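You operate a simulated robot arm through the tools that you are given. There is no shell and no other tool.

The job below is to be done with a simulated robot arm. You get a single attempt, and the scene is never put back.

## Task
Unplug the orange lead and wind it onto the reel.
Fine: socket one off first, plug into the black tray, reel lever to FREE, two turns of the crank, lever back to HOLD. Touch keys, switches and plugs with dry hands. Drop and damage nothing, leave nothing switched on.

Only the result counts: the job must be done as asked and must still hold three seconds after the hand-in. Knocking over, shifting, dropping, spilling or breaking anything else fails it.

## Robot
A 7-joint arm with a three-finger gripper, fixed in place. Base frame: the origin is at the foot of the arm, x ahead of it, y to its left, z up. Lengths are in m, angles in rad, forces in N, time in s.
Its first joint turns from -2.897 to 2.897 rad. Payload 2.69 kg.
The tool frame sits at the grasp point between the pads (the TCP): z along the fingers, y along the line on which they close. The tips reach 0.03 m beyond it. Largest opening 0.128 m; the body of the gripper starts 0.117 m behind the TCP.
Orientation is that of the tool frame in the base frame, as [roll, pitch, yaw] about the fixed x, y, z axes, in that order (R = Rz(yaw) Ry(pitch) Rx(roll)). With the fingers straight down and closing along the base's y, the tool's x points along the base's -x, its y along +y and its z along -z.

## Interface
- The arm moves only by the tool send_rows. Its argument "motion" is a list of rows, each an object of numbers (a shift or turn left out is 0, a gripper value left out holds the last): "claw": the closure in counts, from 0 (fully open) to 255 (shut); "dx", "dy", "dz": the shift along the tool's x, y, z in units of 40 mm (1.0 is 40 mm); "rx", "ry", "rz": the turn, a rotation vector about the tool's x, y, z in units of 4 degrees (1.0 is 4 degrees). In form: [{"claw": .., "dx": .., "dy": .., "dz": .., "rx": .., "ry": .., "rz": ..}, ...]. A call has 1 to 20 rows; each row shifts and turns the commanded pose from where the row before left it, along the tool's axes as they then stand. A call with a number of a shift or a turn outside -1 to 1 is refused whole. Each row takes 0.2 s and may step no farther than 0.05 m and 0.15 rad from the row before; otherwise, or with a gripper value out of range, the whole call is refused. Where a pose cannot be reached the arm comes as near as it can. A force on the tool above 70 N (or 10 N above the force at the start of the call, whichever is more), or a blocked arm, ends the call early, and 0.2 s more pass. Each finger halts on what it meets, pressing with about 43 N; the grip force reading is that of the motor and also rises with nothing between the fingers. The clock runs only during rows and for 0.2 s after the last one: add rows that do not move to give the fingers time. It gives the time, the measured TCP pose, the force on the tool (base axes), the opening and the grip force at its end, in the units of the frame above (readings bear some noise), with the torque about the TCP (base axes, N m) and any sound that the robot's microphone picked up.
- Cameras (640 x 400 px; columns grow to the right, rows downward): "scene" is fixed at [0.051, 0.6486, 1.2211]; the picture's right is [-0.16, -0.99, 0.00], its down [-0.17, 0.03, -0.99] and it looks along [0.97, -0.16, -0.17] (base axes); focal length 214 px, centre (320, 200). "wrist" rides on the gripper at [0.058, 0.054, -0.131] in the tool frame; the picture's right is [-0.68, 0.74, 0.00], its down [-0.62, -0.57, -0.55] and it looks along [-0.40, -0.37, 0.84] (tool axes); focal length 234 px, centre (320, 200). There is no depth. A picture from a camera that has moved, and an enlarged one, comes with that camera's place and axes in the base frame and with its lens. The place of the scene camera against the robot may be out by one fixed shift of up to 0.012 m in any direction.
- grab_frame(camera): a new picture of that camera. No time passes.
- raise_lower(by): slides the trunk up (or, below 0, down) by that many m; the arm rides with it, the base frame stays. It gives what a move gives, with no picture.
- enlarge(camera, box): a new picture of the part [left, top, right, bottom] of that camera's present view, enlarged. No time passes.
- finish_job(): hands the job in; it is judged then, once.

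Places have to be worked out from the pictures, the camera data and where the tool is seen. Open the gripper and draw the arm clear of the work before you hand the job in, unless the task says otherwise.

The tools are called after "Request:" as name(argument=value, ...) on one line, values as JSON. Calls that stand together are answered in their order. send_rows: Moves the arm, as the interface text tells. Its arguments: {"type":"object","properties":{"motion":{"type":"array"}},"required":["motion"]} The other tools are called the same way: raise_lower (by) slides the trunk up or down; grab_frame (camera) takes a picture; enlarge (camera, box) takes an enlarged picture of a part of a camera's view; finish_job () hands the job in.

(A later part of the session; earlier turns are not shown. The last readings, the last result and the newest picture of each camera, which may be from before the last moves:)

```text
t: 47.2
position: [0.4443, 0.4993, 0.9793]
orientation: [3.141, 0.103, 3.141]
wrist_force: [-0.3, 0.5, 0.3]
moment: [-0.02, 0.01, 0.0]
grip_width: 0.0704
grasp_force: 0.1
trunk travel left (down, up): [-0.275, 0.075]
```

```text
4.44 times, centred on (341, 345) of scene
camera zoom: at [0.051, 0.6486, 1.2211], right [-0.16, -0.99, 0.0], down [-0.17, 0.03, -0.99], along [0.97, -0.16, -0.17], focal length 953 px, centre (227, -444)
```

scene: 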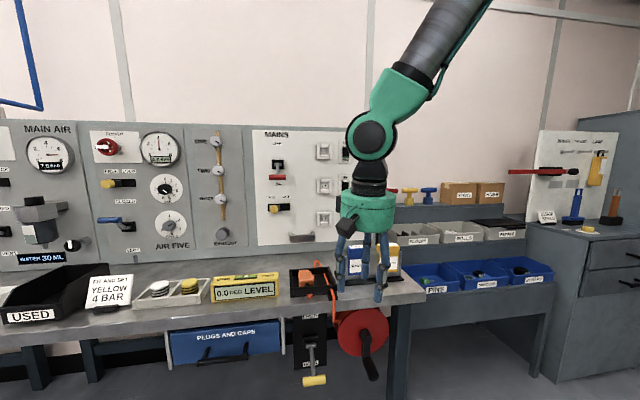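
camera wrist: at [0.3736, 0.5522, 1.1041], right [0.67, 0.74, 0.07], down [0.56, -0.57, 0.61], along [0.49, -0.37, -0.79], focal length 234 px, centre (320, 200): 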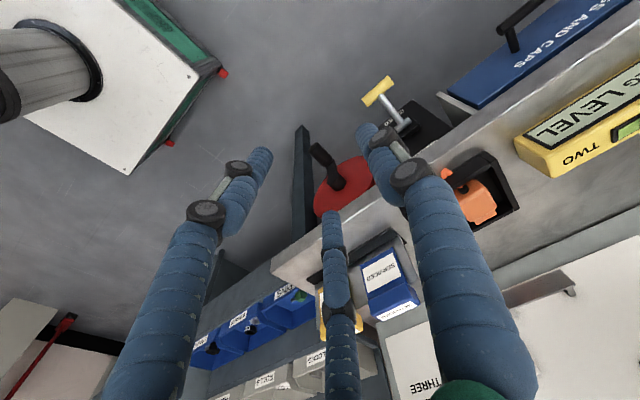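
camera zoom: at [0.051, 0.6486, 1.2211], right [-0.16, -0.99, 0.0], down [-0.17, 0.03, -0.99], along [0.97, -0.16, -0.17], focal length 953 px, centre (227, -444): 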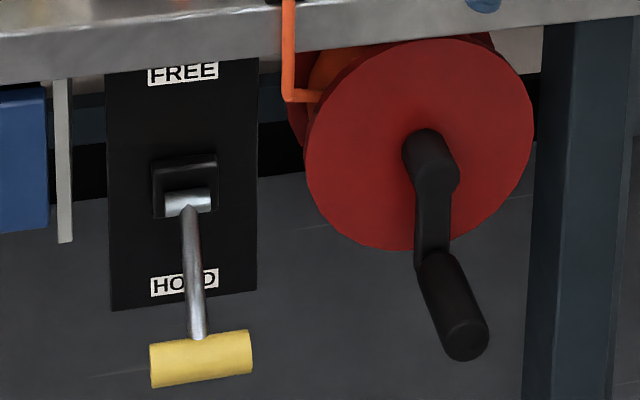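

Measured: lever handle ≈(0.546, 0.588, 0.636), its pivot ≈(0.62, 0.588, 0.674); reel centre ≈(0.656, 0.411, 0.66), crank handle hanging at ≈(0.555–0.63, 0.411, 0.592). I look closely at how the lead enters the reel to choose the winding direction.

Request:
enlarge(camera="scene", box=[325, 300, 375, 335])

Request:
enlarge(camera="scene", box=[330, 300, 400, 360])

Request:
enlarge(camera="wrist", box=[290, 100, 420, 230])

```text
11.43 times, centred on (350, 318) of scene
camera zoom: at [0.051, 0.6486, 1.2211], right [-0.16, -0.99, 0.0], down [-0.17, 0.03, -0.99], along [0.97, -0.16, -0.17], focal length 2451 px, centre (-23, -1143)
```

zoom: 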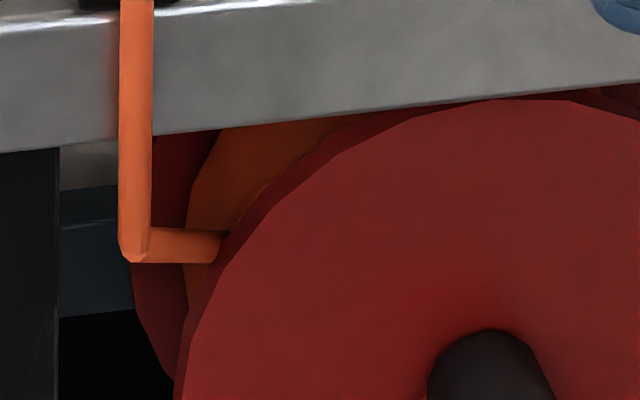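

```text
6.67 times, centred on (365, 330) of scene
camera zoom: at [0.051, 0.6486, 1.2211], right [-0.16, -0.99, 0.0], down [-0.17, 0.03, -0.99], along [0.97, -0.16, -0.17], focal length 1430 px, centre (20, -667)
```

zoom: 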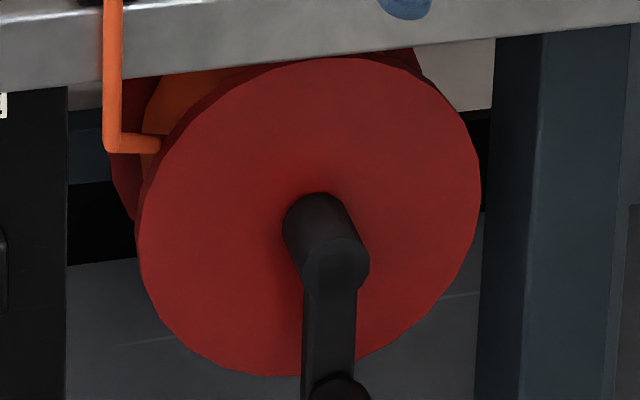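

```text
3.08 times, centred on (355, 165) of wrist
camera zoom: at [0.3736, 0.5522, 1.1041], right [0.67, 0.74, 0.07], down [0.56, -0.57, 0.61], along [0.49, -0.37, -0.79], focal length 720 px, centre (212, 308)
```

zoom: 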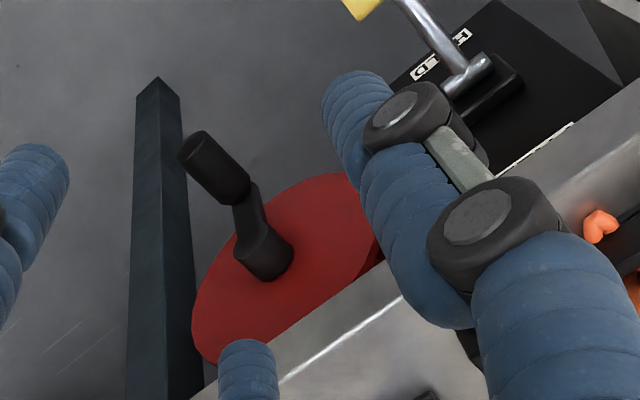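

The lead drops down and meets the coil on its left side; I will test the turning direction with the crank later. For the lever I pitch the hand to about 45° and roll it −90° so the finger pair can straddle the lever rod from above with the thumb below the yellow handle.

Request:
send_rows(motion=[{"ry": -1, "claw": 70}, {"ry": -1}, {"ry": -1}, {"ry": -1}, {"ry": -1}, {"ry": -1}, {"ry": -1}, {"ry": -1}, {"ry": -1}, {"ry": -1}])

Request:
send_rows(motion=[{"rz": -1}, {"rz": -1}, {"rz": -1}, {"rz": -1}, {"rz": -1}, {"rz": -1}, {"rz": -1}, {"rz": -1}, {"rz": -1}, {"rz": -1}, {"rz": -1}, {"rz": -1}])

```text
t: 49.4
position: [0.4441, 0.5, 0.9798]
orientation: [-3.141, 0.804, 3.14]
wrist_force: [0.1, 0.6, 0.9]
moment: [-0.01, 0.01, 0.0]
grip_width: 0.0927
grasp_force: 0.0
trunk travel left (down, up): [-0.275, 0.075]
```

```text
t: 52.0
position: [0.4462, 0.4992, 0.9816]
orientation: [-2.484, 0.499, -2.129]
wrist_force: [-0.3, 0.0, -0.1]
moment: [-0.02, -0.01, -0.03]
grip_width: 0.093
grasp_force: 0.1
trunk travel left (down, up): [-0.275, 0.075]
```

The roll proceeds without trouble (48° done). I finish the remaining 42° and look.

Request:
send_rows(motion=[{"rz": -1}, {"rz": -1}, {"rz": -1}, {"rz": -1}, {"rz": -1}, {"rz": -1}, {"rz": -1}, {"rz": -1}, {"rz": -1}, {"rz": -1}, {"rz": -0.5}])

Request:
grab_frame(camera="wrist")

Request:
grab_frame(camera="scene")

```text
t: 54.4
position: [0.4454, 0.4996, 0.9809]
orientation: [-2.34, 0.0, -1.571]
wrist_force: [0.0, 0.5, 1.1]
moment: [0.0, 0.03, -0.03]
grip_width: 0.0927
grasp_force: 0.1
trunk travel left (down, up): [-0.275, 0.075]
```

```text
taken
camera wrist: at [0.3137, 0.4407, 1.0321], right [-0.51, 0.68, -0.53], down [0.0, 0.62, 0.79], along [0.86, 0.4, -0.31], focal length 234 px, centre (320, 200)
```

wrist: 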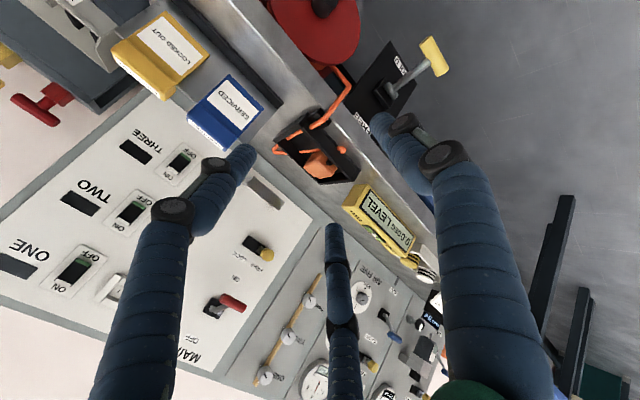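

```text
taken
```

scene: 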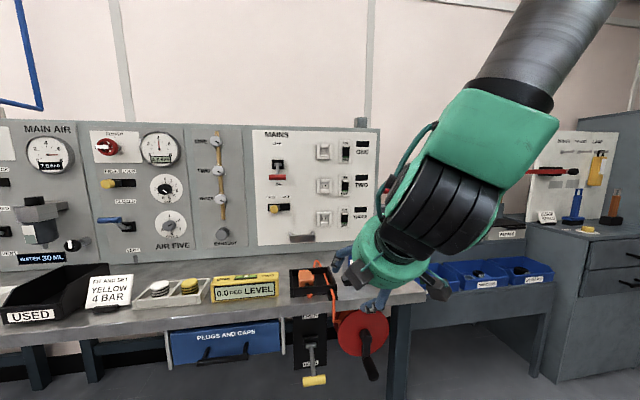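

Orientation is as planned. I move down and left towards the lever in the free space ahead of the bench, stopping about 15 cm short.

Request:
send_rows(motion=[{"dx": -0.367, "dy": 0.612, "dz": 0.447}, {"dx": -0.367, "dy": 0.612, "dz": 0.447}, {"dx": -0.367, "dy": 0.612, "dz": 0.447}, {"dx": -0.367, "dy": 0.612, "dz": 0.447}, {"dx": -0.367, "dy": 0.612, "dz": 0.447}, {"dx": -0.367, "dy": 0.612, "dz": 0.447}])

Request:
grab_frame(camera="wrist")

Request:
grab_frame(camera="scene")

```text
t: 55.8
position: [0.4195, 0.5872, 0.7982]
orientation: [-2.34, 0.0, -1.57]
wrist_force: [0.3, 0.8, 0.4]
moment: [0.05, 0.0, -0.03]
grip_width: 0.0927
grasp_force: 0.0
trunk travel left (down, up): [-0.275, 0.075]
```

```text
taken
camera wrist: at [0.2879, 0.5283, 0.8506], right [-0.51, 0.68, -0.53], down [0.0, 0.62, 0.79], along [0.86, 0.4, -0.31], focal length 234 px, centre (320, 200)
```

wrist: 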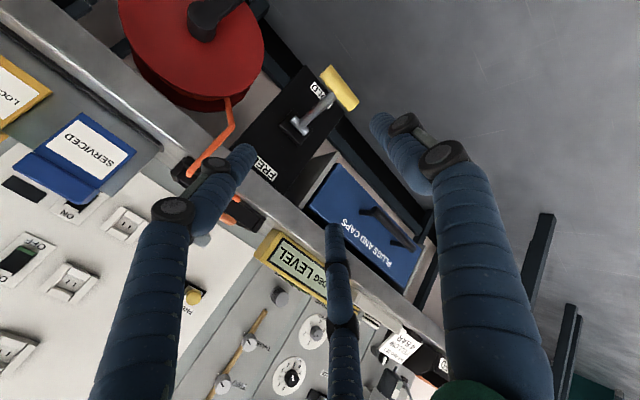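

```text
taken
```

scene: 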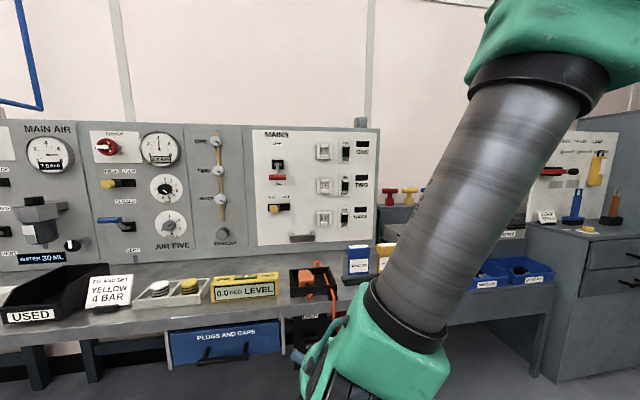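

I enlarge the lever in the wrist view for an accurate position.

Request:
enlarge(camera="wrist", box=[230, 40, 390, 200])

Request:
enlarge(camera="wrist", box=[100, 0, 300, 160])

```text
2.50 times, centred on (310, 120) of wrist
camera zoom: at [0.2879, 0.5283, 0.8506], right [-0.51, 0.68, -0.53], down [0.0, 0.62, 0.79], along [0.86, 0.4, -0.31], focal length 585 px, centre (345, 400)
```

zoom: 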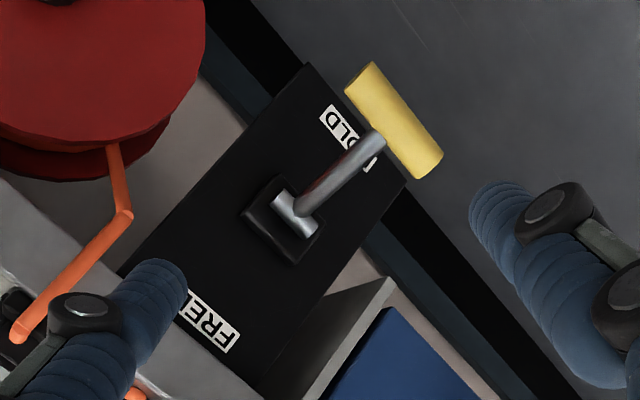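

```text
2.50 times, centred on (200, 80) of wrist
camera zoom: at [0.2879, 0.5283, 0.8506], right [-0.51, 0.68, -0.53], down [0.0, 0.62, 0.79], along [0.86, 0.4, -0.31], focal length 585 px, centre (620, 500)
```

zoom: 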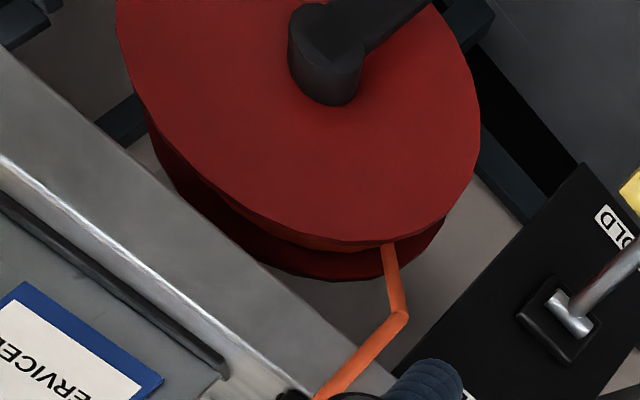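

Wrist-only triangulation puts the yellow handle at about (0.557, 0.586, 0.606) and the pivot at (0.636, 0.587, 0.645). I move to a pre-grasp 9 cm back along the tool axis with a 60 mm opening and re-measure.

Request:
send_rows(motion=[{"dy": 0.265, "dz": 0.833, "claw": 138}, {"dy": 0.265, "dz": 0.833}, {"dy": 0.265, "dz": 0.833}, {"dy": 0.265, "dz": 0.833}])

Request:
grab_frame(camera="wrist")

Request:
enlarge(camera="wrist", box=[240, 60, 400, 220])

Request:
grab_frame(camera="scene")

```text
t: 56.8
position: [0.487, 0.5896, 0.6767]
orientation: [-2.34, 0.0, -1.571]
wrist_force: [0.0, -0.4, 0.1]
moment: [-0.02, 0.07, -0.04]
grip_width: 0.0589
grasp_force: 0.0
trunk travel left (down, up): [-0.275, 0.075]
```

```text
taken
camera wrist: at [0.3571, 0.5311, 0.7298], right [-0.51, 0.68, -0.53], down [0.0, 0.62, 0.79], along [0.86, 0.4, -0.31], focal length 234 px, centre (320, 200)
```

wrist: 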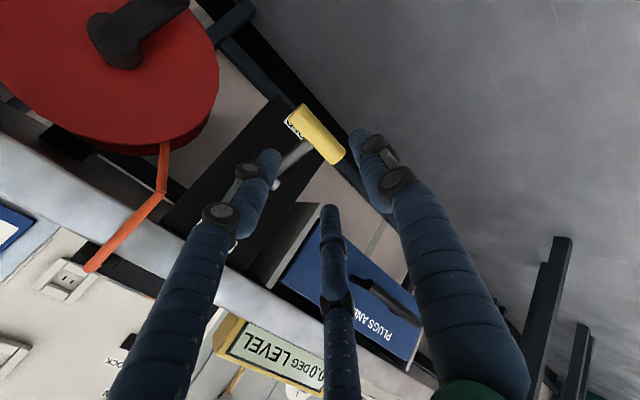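

```text
2.50 times, centred on (320, 140) of wrist
camera zoom: at [0.3571, 0.5311, 0.7298], right [-0.51, 0.68, -0.53], down [0.0, 0.62, 0.79], along [0.86, 0.4, -0.31], focal length 585 px, centre (320, 350)
```

zoom: 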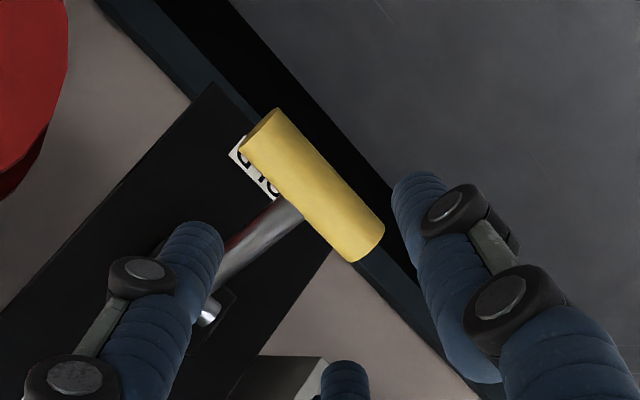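

```text
taken
```

scene: 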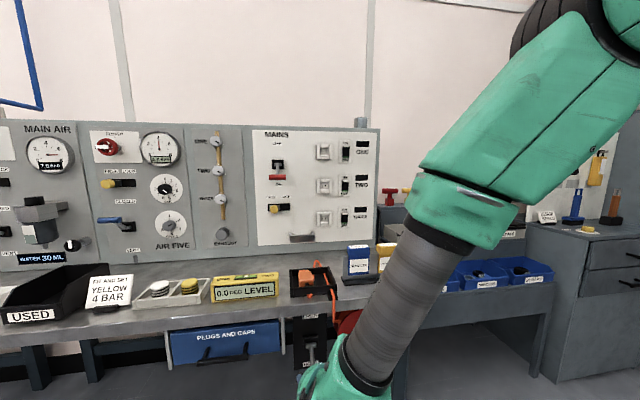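

Refined: handle centre at (0.554, 0.5805, 0.6085). I advance with a 9 mm sideways correction so the handle ends up between the fingers.

Request:
send_rows(motion=[{"dx": 0.11, "dy": 0.03, "dz": 0.54}, {"dx": 0.1, "dy": 0.03, "dz": 0.54}, {"dz": 0.54}])

Request:
enlarge(camera="wrist", box=[220, 80, 420, 240])

```text
t: 57.6
position: [0.5334, 0.5801, 0.6287]
orientation: [-2.339, 0.0, -1.57]
wrist_force: [1.6, -0.1, 0.9]
moment: [0.04, -0.06, -0.01]
grip_width: 0.0595
grasp_force: 0.1
trunk travel left (down, up): [-0.275, 0.075]
```

```text
2.50 times, centred on (320, 160) of wrist
camera zoom: at [0.4015, 0.5219, 0.6819], right [-0.51, 0.68, -0.53], down [0.0, 0.62, 0.79], along [0.86, 0.4, -0.31], focal length 585 px, centre (320, 300)
```

zoom: 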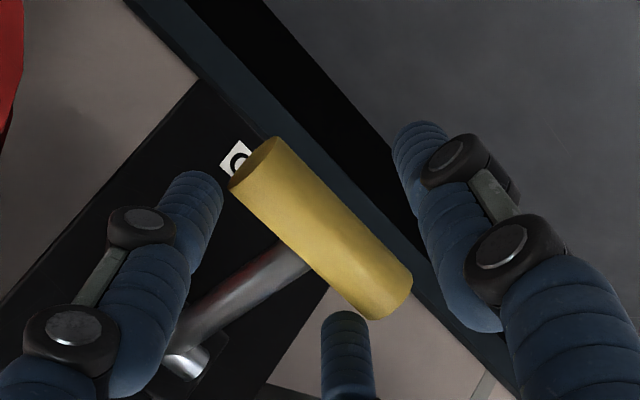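

The handle lies between thumb and finger pair, with the rod passing between the pair. I go the last 22 mm and close.

Request:
send_rows(motion=[{"dz": 0.27}, {"dz": 0.27}, {"dz": 0}])

Request:
enlarge(camera="wrist", box=[220, 80, 420, 240])

```text
t: 58.4
position: [0.5495, 0.5795, 0.6154]
orientation: [-2.339, -0.001, -1.573]
wrist_force: [6.4, 0.7, 9.0]
moment: [0.31, -0.2, -0.21]
grip_width: 0.0631
grasp_force: 3.6
trunk travel left (down, up): [-0.275, 0.075]
```

```text
2.50 times, centred on (320, 160) of wrist
camera zoom: at [0.4172, 0.5212, 0.6679], right [-0.51, 0.68, -0.53], down [0.0, 0.62, 0.79], along [0.86, 0.4, -0.31], focal length 585 px, centre (320, 300)
```

zoom: 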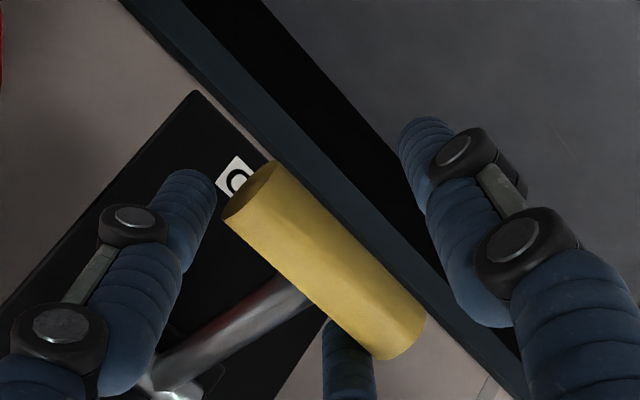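

The pair side is touching the handle (9 N, fingers pushed slightly open), so the tool sits a bit low. I shift 10 mm towards the upper side and recheck.

Request:
send_rows(motion=[{"dy": -0.125}, {"dy": -0.125}, {"dz": 0}])

Request:
enlarge(camera="wrist", box=[220, 80, 420, 240])

```text
t: 59.2
position: [0.5547, 0.5802, 0.6218]
orientation: [-2.339, 0.001, -1.574]
wrist_force: [1.0, 0.4, 0.2]
moment: [-0.01, 0.02, 0.01]
grip_width: 0.0589
grasp_force: 0.0
trunk travel left (down, up): [-0.275, 0.075]
```

```text
2.50 times, centred on (320, 160) of wrist
camera zoom: at [0.4229, 0.5209, 0.674], right [-0.51, 0.68, -0.53], down [0.0, 0.62, 0.79], along [0.86, 0.4, -0.31], focal length 585 px, centre (320, 300)
```

zoom: 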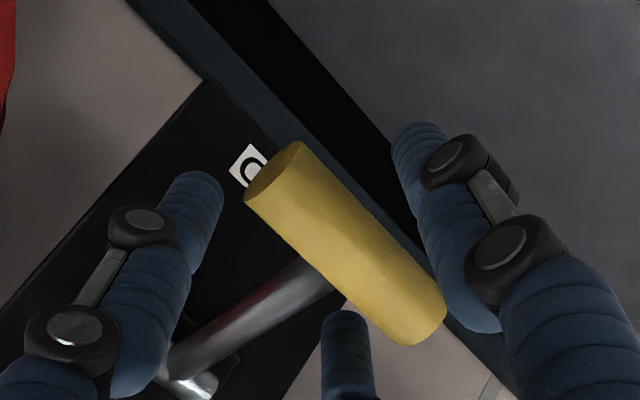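

Contact is gone and the handle sits centred. I close on it.

Request:
send_rows(motion=[{"claw": 255}, {"claw": 255}, {"claw": 255}, {"claw": 255}])

Request:
grab_frame(camera="wrist")

```text
t: 60.2
position: [0.5545, 0.5804, 0.622]
orientation: [-2.341, 0.0, -1.572]
wrist_force: [-7.8, 1.8, -6.2]
moment: [0.06, 0.11, 0.03]
grip_width: 0.0325
grasp_force: 45.2
trunk travel left (down, up): [-0.275, 0.075]
```

```text
taken
camera wrist: at [0.4225, 0.5209, 0.6737], right [-0.51, 0.68, -0.53], down [0.0, 0.62, 0.79], along [0.86, 0.4, -0.31], focal length 234 px, centre (320, 200)
```

wrist: 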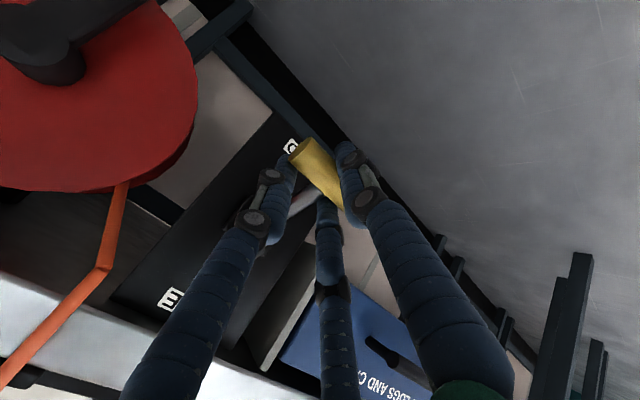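

Handle gripped (32 mm, 45 N). I start moving it up along its arc about the pivot, first third only, and read the force.

Request:
send_rows(motion=[{"dy": -0.065, "dz": -0.134}, {"dy": -0.065, "dz": -0.134}, {"dy": -0.083, "dz": -0.124}, {"dy": -0.083, "dz": -0.124}])

Request:
grab_frame(camera="wrist")

```text
t: 61.2
position: [0.5435, 0.5795, 0.6413]
orientation: [-2.344, -0.003, -1.567]
wrist_force: [-51.9, 23.3, -24.0]
moment: [0.43, 1.33, -0.22]
grip_width: 0.0326
grasp_force: 44.8
trunk travel left (down, up): [-0.275, 0.075]
```

```text
taken
camera wrist: at [0.4118, 0.5204, 0.694], right [-0.52, 0.67, -0.53], down [0.0, 0.62, 0.79], along [0.86, 0.41, -0.32], focal length 234 px, centre (320, 200)
```

wrist: 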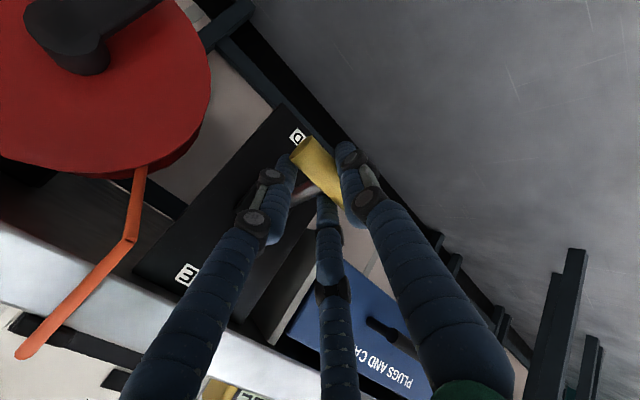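

The lever resists at −52 N in x: its true arc swings further out (pivot nearer z≈0.666, start angle about −37°). I correct the path outward and continue gently.

Request:
send_rows(motion=[{"dx": -0.05, "dy": 0.0, "dz": -0.286}, {"dx": 0}])

```text
t: 61.8
position: [0.5384, 0.5792, 0.651]
orientation: [-2.339, -0.002, -1.574]
wrist_force: [-28.7, -1.7, -8.4]
moment: [-0.23, 0.63, -0.17]
grip_width: 0.0327
grasp_force: 45.1
trunk travel left (down, up): [-0.275, 0.075]
```

Force halves; the handle still wants to move outward. I continue with more −x along the arc.

Request:
send_rows(motion=[{"dy": -0.079, "dz": -0.292}, {"dx": 0}])

```text
t: 62.4
position: [0.5366, 0.5793, 0.6651]
orientation: [-2.335, -0.001, -1.576]
wrist_force: [8.2, -23.2, 4.2]
moment: [-1.0, -0.43, -0.41]
grip_width: 0.0327
grasp_force: 45.0
trunk travel left (down, up): [-0.275, 0.075]
```

Past the horizontal now and forces are small; the fitted arc has radius ≈0.077 about z≈0.672. I continue upward along that arc.

Request:
send_rows(motion=[{"dx": 0.05, "dy": -0.165, "dz": -0.111}, {"dy": -0.166, "dz": -0.111}, {"dy": -0.139, "dz": -0.094}, {"dy": -0.138, "dz": -0.094}, {"dx": 0}])

Request:
grab_frame(camera="wrist")

```text
t: 63.6
position: [0.5353, 0.5796, 0.6919]
orientation: [-2.34, -0.001, -1.57]
wrist_force: [-28.2, 2.0, 1.0]
moment: [0.17, 0.91, 0.08]
grip_width: 0.0327
grasp_force: 44.5
trunk travel left (down, up): [-0.275, 0.075]
```

```text
taken
camera wrist: at [0.4042, 0.5205, 0.7446], right [-0.51, 0.68, -0.53], down [0.0, 0.62, 0.79], along [0.86, 0.41, -0.31], focal length 234 px, centre (320, 200)
```

wrist: 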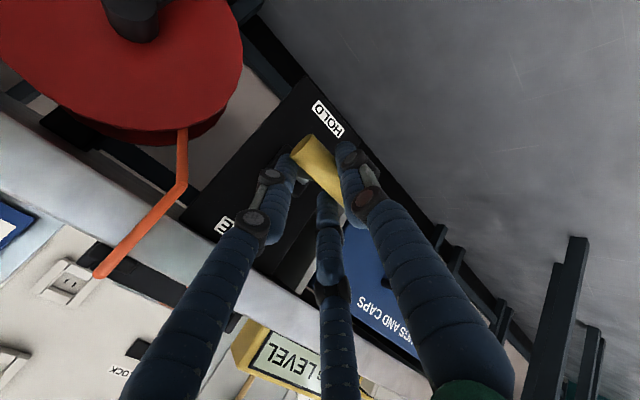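

The arc fits better with radius ≈0.105. I continue along it towards FREE.

Request:
send_rows(motion=[{"dy": -0.092, "dz": -0.12}, {"dy": -0.091, "dz": -0.119}, {"dy": -0.162, "dz": -0.087}, {"dy": -0.161, "dz": -0.086}, {"dx": 0}])

Request:
enlarge(camera="wrist", box=[180, 60, 400, 240])

```text
t: 64.8
position: [0.5433, 0.58, 0.7156]
orientation: [-2.337, 0.0, -1.572]
wrist_force: [48.7, 6.1, -27.2]
moment: [0.11, -0.56, 0.16]
grip_width: 0.0325
grasp_force: 45.1
trunk travel left (down, up): [-0.275, 0.075]
```

```text
2.22 times, centred on (290, 150) of wrist
camera zoom: at [0.4109, 0.5209, 0.7688], right [-0.51, 0.68, -0.53], down [0.0, 0.62, 0.79], along [0.86, 0.4, -0.31], focal length 520 px, centre (387, 311)
```

zoom: 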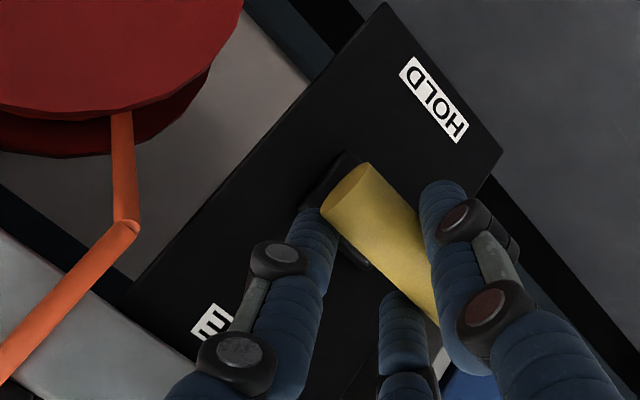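

Now the handle wants to swing inward (+x 49 N): it is past +30°. I follow inward to relieve the load and finish the stroke.

Request:
send_rows(motion=[{"dy": -0.13, "dz": 0.07}, {"dy": -0.13, "dz": 0.069}, {"dx": 0}])

Request:
enlarge(camera="wrist", box=[180, 60, 400, 240])

```text
t: 65.6
position: [0.5479, 0.5792, 0.723]
orientation: [-2.336, 0.004, -1.567]
wrist_force: [-50.0, 5.7, 30.2]
moment: [0.08, 0.82, 0.07]
grip_width: 0.0326
grasp_force: 45.4
trunk travel left (down, up): [-0.275, 0.075]
```

```text
2.22 times, centred on (290, 150) of wrist
camera zoom: at [0.4167, 0.5203, 0.7759], right [-0.51, 0.68, -0.53], down [0.0, 0.61, 0.79], along [0.86, 0.41, -0.31], focal length 520 px, centre (387, 311)
```

zoom: 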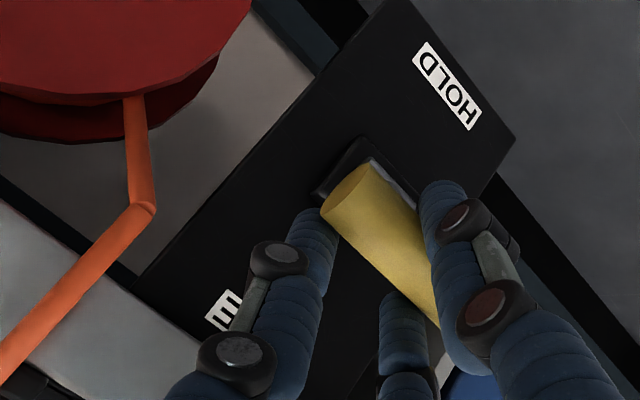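

The remaining force is purely along the rod (about 31° up), so the lever keeps moving. I ease outward 5 mm and push another 8 mm along the tangent.

Request:
send_rows(motion=[{"dy": -0.084, "dz": -0.085}, {"dy": -0.084, "dz": -0.084}, {"dx": 0}])

Request:
enlarge(camera="wrist", box=[180, 60, 400, 240])

```text
t: 66.3
position: [0.5489, 0.5792, 0.7254]
orientation: [-2.35, -0.001, -1.565]
wrist_force: [13.6, 21.0, -39.3]
moment: [1.29, 0.25, 0.61]
grip_width: 0.0329
grasp_force: 45.0
trunk travel left (down, up): [-0.275, 0.075]
stopped in row 3: the force on the tool passed its limit at 72 N (the readings are from after the stop); the commanded pose is now the measured one
```

```text
2.22 times, centred on (290, 150) of wrist
camera zoom: at [0.4181, 0.5198, 0.7785], right [-0.52, 0.67, -0.53], down [0.0, 0.62, 0.79], along [0.85, 0.41, -0.32], focal length 520 px, centre (387, 311)
```

zoom: 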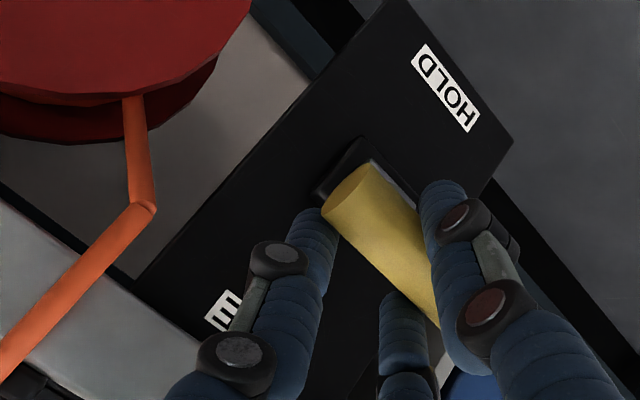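

The push now meets a hard stop (72 N), which fits the lever's upper end stop at about the mirrored angle. I open the hand and look at the lever.

Request:
send_rows(motion=[{"claw": 138}, {"claw": 138}, {"dx": 0}])

Request:
grab_frame(camera="wrist")

```text
t: 67.1
position: [0.5487, 0.5782, 0.7279]
orientation: [-2.346, -0.001, -1.569]
wrist_force: [0.2, -0.1, -0.3]
moment: [0.04, 0.0, 0.02]
grip_width: 0.0588
grasp_force: 0.0
trunk travel left (down, up): [-0.275, 0.075]
```

```text
taken
camera wrist: at [0.4179, 0.5184, 0.7814], right [-0.52, 0.67, -0.53], down [0.0, 0.62, 0.79], along [0.86, 0.41, -0.32], focal length 234 px, centre (320, 200)
```

wrist: 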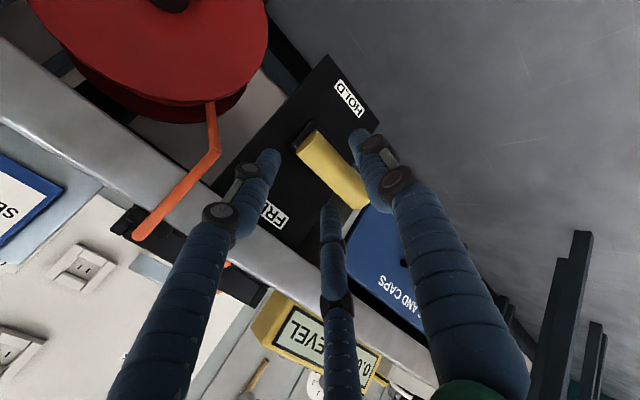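

Hand open, force zero. I withdraw straight back along the tool axis and look whether the lever stays at FREE.

Request:
send_rows(motion=[{"dz": -0.5}, {"dz": -0.7}, {"dz": -0.7}, {"dz": -0.7}])

Request:
grab_frame(camera="wrist")

Request:
enlarge(camera="wrist", box=[230, 40, 430, 220])

```text
t: 68.1
position: [0.4723, 0.577, 0.7992]
orientation: [-2.347, -0.002, -1.568]
wrist_force: [-0.1, -0.4, 0.7]
moment: [-0.01, 0.01, -0.03]
grip_width: 0.0588
grasp_force: 0.0
trunk travel left (down, up): [-0.275, 0.075]
```

```text
taken
camera wrist: at [0.3414, 0.5175, 0.8533], right [-0.52, 0.67, -0.53], down [0.0, 0.62, 0.79], along [0.86, 0.41, -0.32], focal length 234 px, centre (320, 200)
```

wrist: 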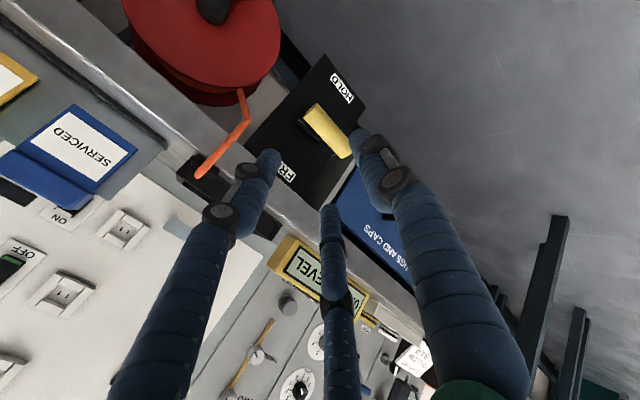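

```text
2.22 times, centred on (330, 130) of wrist
camera zoom: at [0.3414, 0.5175, 0.8533], right [-0.52, 0.67, -0.53], down [0.0, 0.62, 0.79], along [0.86, 0.41, -0.32], focal length 520 px, centre (298, 356)
```

zoom: 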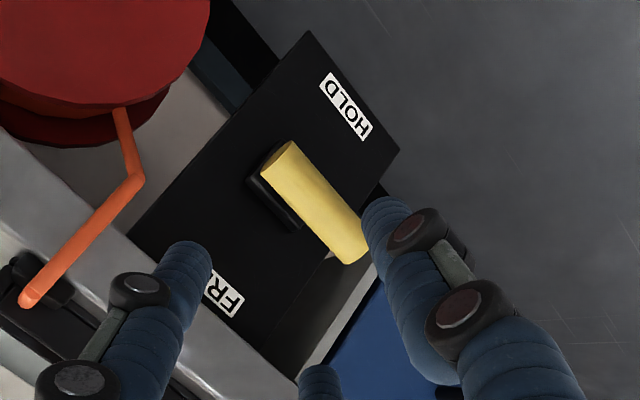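

The lever stays up. I check it with the scene camera too.

Request:
grab_frame(camera="scene")

Request:
enlarge(camera="scene", box=[270, 290, 400, 400])

```text
taken
```

scene: 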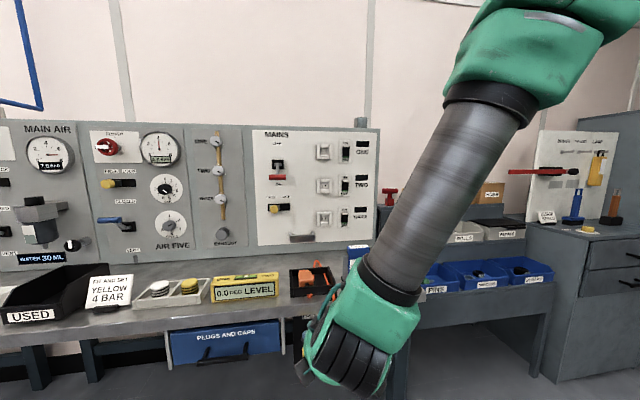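

```text
3.64 times, centred on (335, 345) of scene
camera zoom: at [0.051, 0.6486, 1.2211], right [-0.16, -0.99, 0.0], down [-0.17, 0.03, -0.99], along [0.97, -0.16, -0.17], focal length 780 px, centre (266, -327)
```

zoom: 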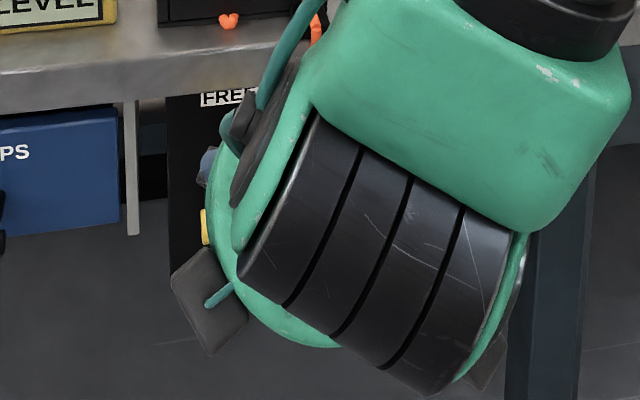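

The arm blocks the scene view, so I raise it clear and at the same time roll the hand back +90° for the crank.

Request:
send_rows(motion=[{"dx": 0.386, "dy": -0.358, "dz": -0.708}, {"dx": 0.386, "dy": -0.358, "dz": -0.708}, {"dx": 0.386, "dy": -0.358, "dz": -0.708}, {"dx": 0.386, "dy": -0.358, "dz": -0.708}, {"dx": 0.386, "dy": -0.358, "dz": -0.708}, {"rz": 1}, {"rz": 1}, {"rz": 1}, {"rz": 1}, {"rz": 1}, {"rz": 1}, {"rz": 1}, {"rz": 1}, {"rz": 1}, {"rz": 1}, {"rz": 1}, {"rz": 1}])

Request:
send_rows(motion=[{"rz": 1}, {"rz": 1}, {"rz": 1}, {"rz": 1}, {"rz": 1}, {"rz": 1}, {"rz": 1}, {"rz": 1}, {"rz": 1}, {"rz": 1}, {"rz": 0.5}])

Request:
grab_frame(camera="wrist")

Request:
grab_frame(camera="scene")

Request:
enlarge(camera="scene", box=[270, 250, 400, 390])

```text
t: 71.7
position: [0.4237, 0.5006, 0.9509]
orientation: [-2.54, 0.561, -2.229]
wrist_force: [0.5, 0.2, 0.2]
moment: [0.02, 0.04, 0.03]
grip_width: 0.0589
grasp_force: 0.0
trunk travel left (down, up): [-0.275, 0.075]
```

```text
t: 74.1
position: [0.4236, 0.5013, 0.9509]
orientation: [-3.141, 0.795, -3.138]
wrist_force: [0.0, -0.4, 0.5]
moment: [-0.04, 0.0, 0.01]
grip_width: 0.0587
grasp_force: 0.0
trunk travel left (down, up): [-0.275, 0.075]
```

```text
taken
camera wrist: at [0.2892, 0.554, 1.0003], right [0.47, 0.74, 0.48], down [0.04, -0.57, 0.82], along [0.88, -0.37, -0.3], focal length 234 px, centre (320, 200)
```

wrist: 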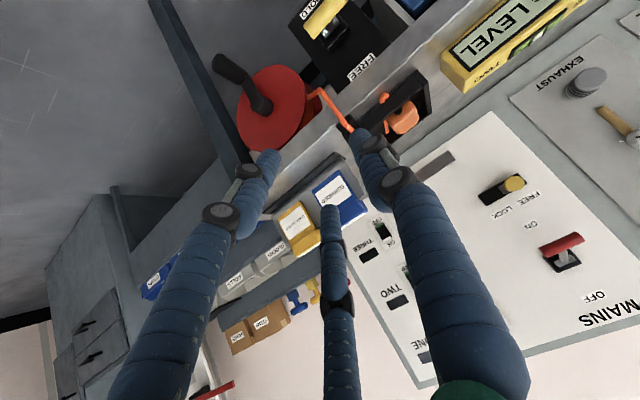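

```text
taken
```

scene: 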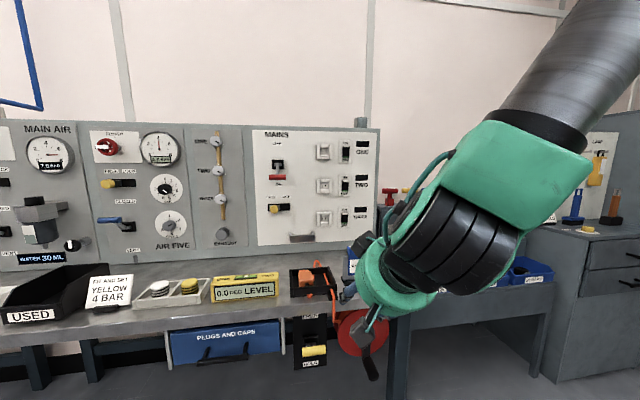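

```text
2.86 times, centred on (335, 320) of scene
camera zoom: at [0.051, 0.6486, 1.2211], right [-0.16, -0.99, 0.0], down [-0.17, 0.03, -0.99], along [0.97, -0.16, -0.17], focal length 613 px, centre (277, -143)
```

zoom: 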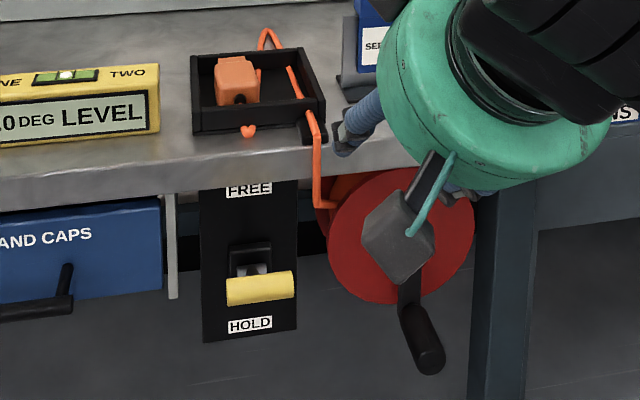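

The scene shows the yellow handle raised from HOLD. I zoom in both views to judge whether it has fully reached FREE.

Request:
enlarge(camera="wrist", box=[200, 0, 400, 160])

Request:
enlarge(camera="scene", box=[290, 310, 350, 370])

Request:
enlarge(camera="scene", box=[255, 155, 325, 215])

```text
2.50 times, centred on (300, 80) of wrist
camera zoom: at [0.2892, 0.554, 1.0003], right [0.47, 0.74, 0.48], down [0.04, -0.57, 0.82], along [0.88, -0.37, -0.3], focal length 585 px, centre (370, 500)
```

zoom: 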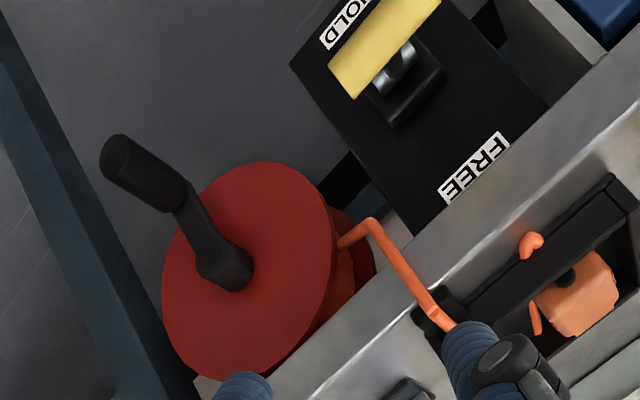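

```text
6.67 times, centred on (320, 340) of scene
camera zoom: at [0.051, 0.6486, 1.2211], right [-0.16, -0.99, 0.0], down [-0.17, 0.03, -0.99], along [0.97, -0.16, -0.17], focal length 1430 px, centre (320, -733)
```

zoom: 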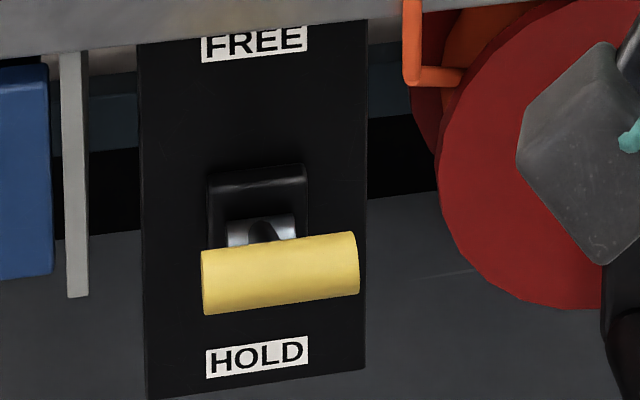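

```text
6.67 times, centred on (290, 185) of scene
camera zoom: at [0.051, 0.6486, 1.2211], right [-0.16, -0.99, 0.0], down [-0.17, 0.03, -0.99], along [0.97, -0.16, -0.17], focal length 1430 px, centre (520, 300)
```

zoom: 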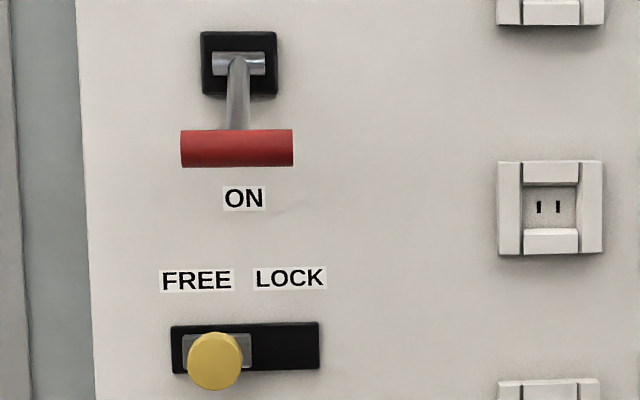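

The lever sits about +35° at its upper stop (FREE). The crank handle measures along x from 0.566 to 0.637 at y≈0.402, z≈0.572, turning about y≈0.404, z≈0.641 with radius ≈0.069. I move to a pre-grasp above and in front of the handle.

Request:
send_rows(motion=[{"dx": 0.438, "dy": -0.27, "dz": 0.708, "claw": 117}, {"dx": 0.438, "dy": -0.27, "dz": 0.708}, {"dx": 0.438, "dy": -0.27, "dz": 0.708}, {"dx": 0.438, "dy": -0.27, "dz": 0.708}, {"dx": 0.438, "dy": -0.27, "dz": 0.708}, {"dx": 0.438, "dy": -0.27, "dz": 0.708}, {"dx": 0.438, "dy": -0.27, "dz": 0.708}])

Request:
grab_frame(camera="wrist")

Request:
grab_frame(camera="scene")

```text
t: 75.7
position: [0.4822, 0.4252, 0.7239]
orientation: [3.14, 0.797, -3.14]
wrist_force: [0.6, 0.8, 0.5]
moment: [-0.02, 0.04, -0.03]
grip_width: 0.0695
grasp_force: 0.0
trunk travel left (down, up): [-0.275, 0.075]
```

```text
taken
camera wrist: at [0.3475, 0.4777, 0.7752], right [0.47, 0.74, 0.48], down [0.04, -0.57, 0.82], along [0.88, -0.37, -0.3], focal length 234 px, centre (320, 200)
```

wrist: 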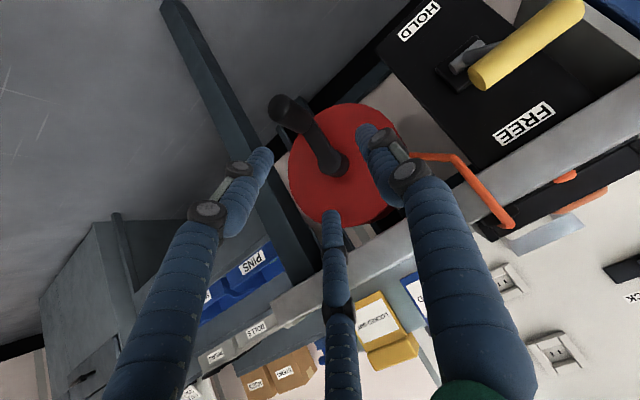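

```text
taken
```

scene: 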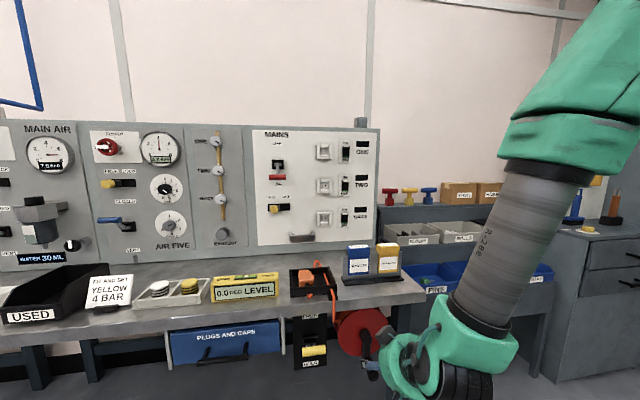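

From here I get a good side view of lever and crank. I enlarge for precise positions.

Request:
enlarge(camera="wrist", box=[240, 70, 420, 230])

Request:
enlarge(camera="wrist", box=[380, 0, 600, 160])

```text
2.50 times, centred on (330, 150) of wrist
camera zoom: at [0.3475, 0.4777, 0.7752], right [0.47, 0.74, 0.48], down [0.04, -0.57, 0.82], along [0.88, -0.37, -0.3], focal length 585 px, centre (295, 325)
```

zoom: 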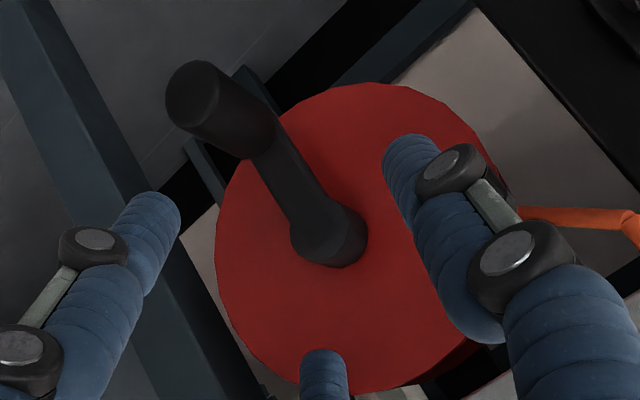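

```text
2.50 times, centred on (490, 80) of wrist
camera zoom: at [0.3475, 0.4777, 0.7752], right [0.47, 0.74, 0.48], down [0.04, -0.57, 0.82], along [0.88, -0.37, -0.3], focal length 585 px, centre (-105, 500)
```

zoom: 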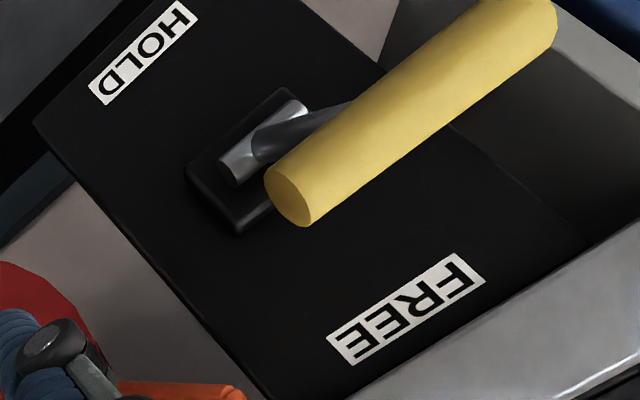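

Crank axis confirmed at y≈0.400, z≈0.641 and the handle at y≈0.400, z≈0.574. I approach to 4 cm short of the grip point.

Request:
send_rows(motion=[{"dx": 0.173, "dy": -0.126, "dz": 0.666}, {"dx": 0.173, "dy": -0.126, "dz": 0.666}, {"dx": 0.173, "dy": -0.126, "dz": 0.666}, {"dx": 0.173, "dy": -0.126, "dz": 0.666}, {"dx": 0.173, "dy": -0.126, "dz": 0.666}])

Request:
enlarge(camera="wrist", box=[220, 70, 420, 230])

Request:
enlarge(camera="scene", box=[300, 290, 440, 400])

```text
t: 76.9
position: [0.5511, 0.4022, 0.6054]
orientation: [3.14, 0.795, -3.138]
wrist_force: [1.2, 0.3, 0.1]
moment: [0.01, 0.04, -0.01]
grip_width: 0.0693
grasp_force: 0.1
trunk travel left (down, up): [-0.275, 0.075]
```

```text
2.50 times, centred on (320, 150) of wrist
camera zoom: at [0.4171, 0.4545, 0.6558], right [0.47, 0.74, 0.48], down [0.04, -0.57, 0.82], along [0.88, -0.37, -0.3], focal length 585 px, centre (320, 325)
```

zoom: 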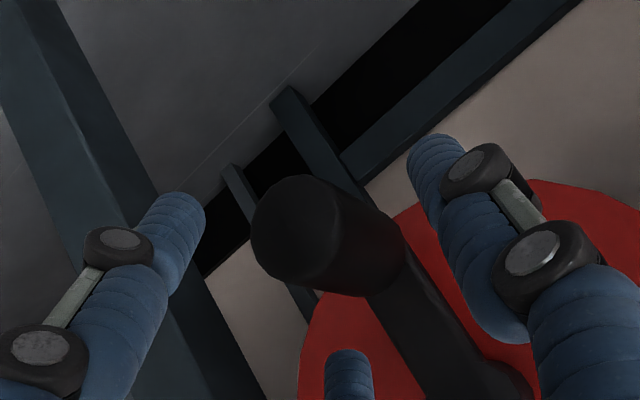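

```text
3.64 times, centred on (370, 345) of scene
camera zoom: at [0.051, 0.6486, 1.2211], right [-0.16, -0.99, 0.0], down [-0.17, 0.03, -0.99], along [0.97, -0.16, -0.17], focal length 780 px, centre (138, -327)
```

zoom: 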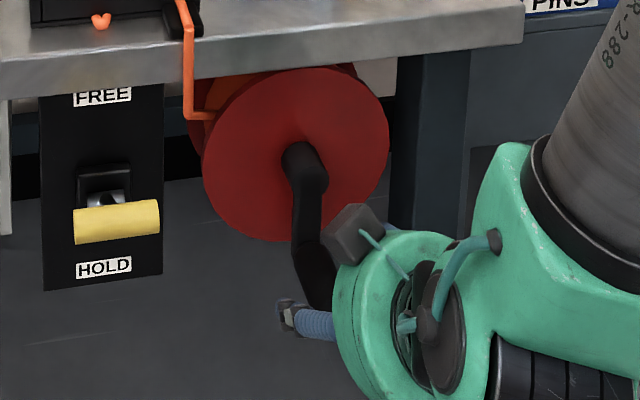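

The handle lies between the fingers. I advance the last 40 mm and then close.

Request:
send_rows(motion=[{"dy": -0.05, "dz": 0.34}, {"dz": 0.33}, {"dz": 0.33}, {"dx": 0}])

Request:
enlarge(camera="wrist", box=[220, 70, 420, 230])

```text
t: 77.9
position: [0.5798, 0.3989, 0.5795]
orientation: [-3.141, 0.794, -3.139]
wrist_force: [-0.3, 0.9, -0.1]
moment: [-0.01, 0.02, -0.01]
grip_width: 0.0692
grasp_force: 0.1
trunk travel left (down, up): [-0.275, 0.075]
```

```text
2.50 times, centred on (320, 150) of wrist
camera zoom: at [0.4451, 0.4515, 0.6296], right [0.47, 0.74, 0.48], down [0.04, -0.56, 0.82], along [0.88, -0.37, -0.3], focal length 585 px, centre (320, 325)
```

zoom: 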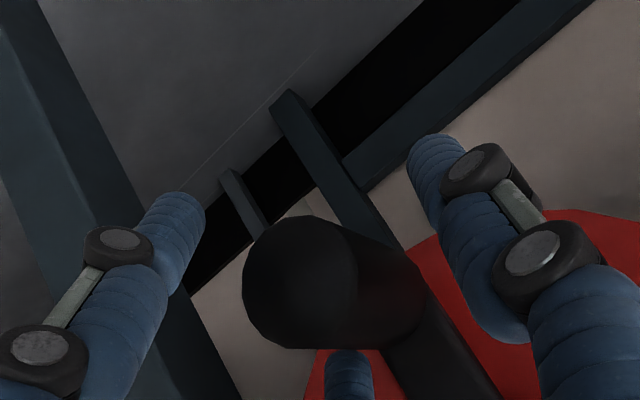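

No contact, handle centred. Closing on the handle.

Request:
send_rows(motion=[{"claw": 255}, {"claw": 255}, {"claw": 255}, {"claw": 255}])

Request:
enlarge(camera="wrist", box=[220, 70, 420, 230])

Request:
enlarge(camera="scene", box=[270, 240, 400, 350])

```text
t: 78.9
position: [0.5803, 0.3987, 0.5803]
orientation: [-3.14, 0.798, -3.139]
wrist_force: [2.0, 0.1, 5.0]
moment: [0.05, -0.45, -1.7]
grip_width: 0.047
grasp_force: 44.8
trunk travel left (down, up): [-0.275, 0.075]
```

```text
2.50 times, centred on (320, 150) of wrist
camera zoom: at [0.4452, 0.4516, 0.6301], right [0.47, 0.74, 0.48], down [0.04, -0.57, 0.82], along [0.88, -0.37, -0.29], focal length 585 px, centre (320, 325)
```

zoom: 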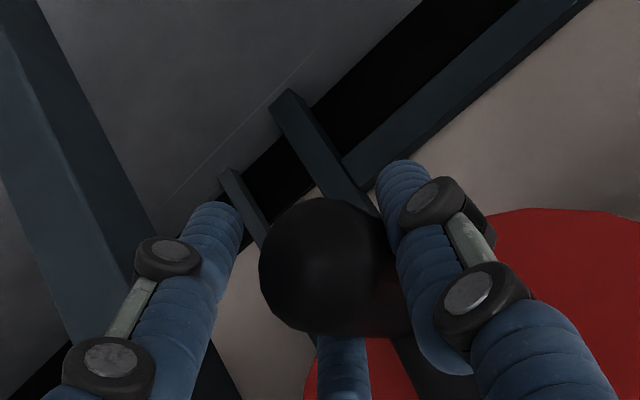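

```text
3.64 times, centred on (335, 295) of scene
camera zoom: at [0.051, 0.6486, 1.2211], right [-0.16, -0.99, 0.0], down [-0.17, 0.03, -0.99], along [0.97, -0.16, -0.17], focal length 780 px, centre (266, -146)
```

zoom: 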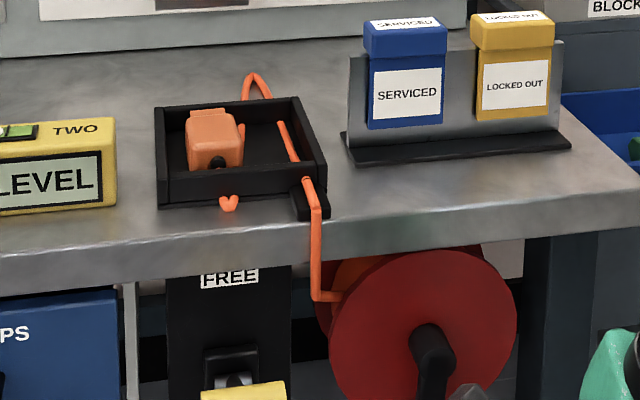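

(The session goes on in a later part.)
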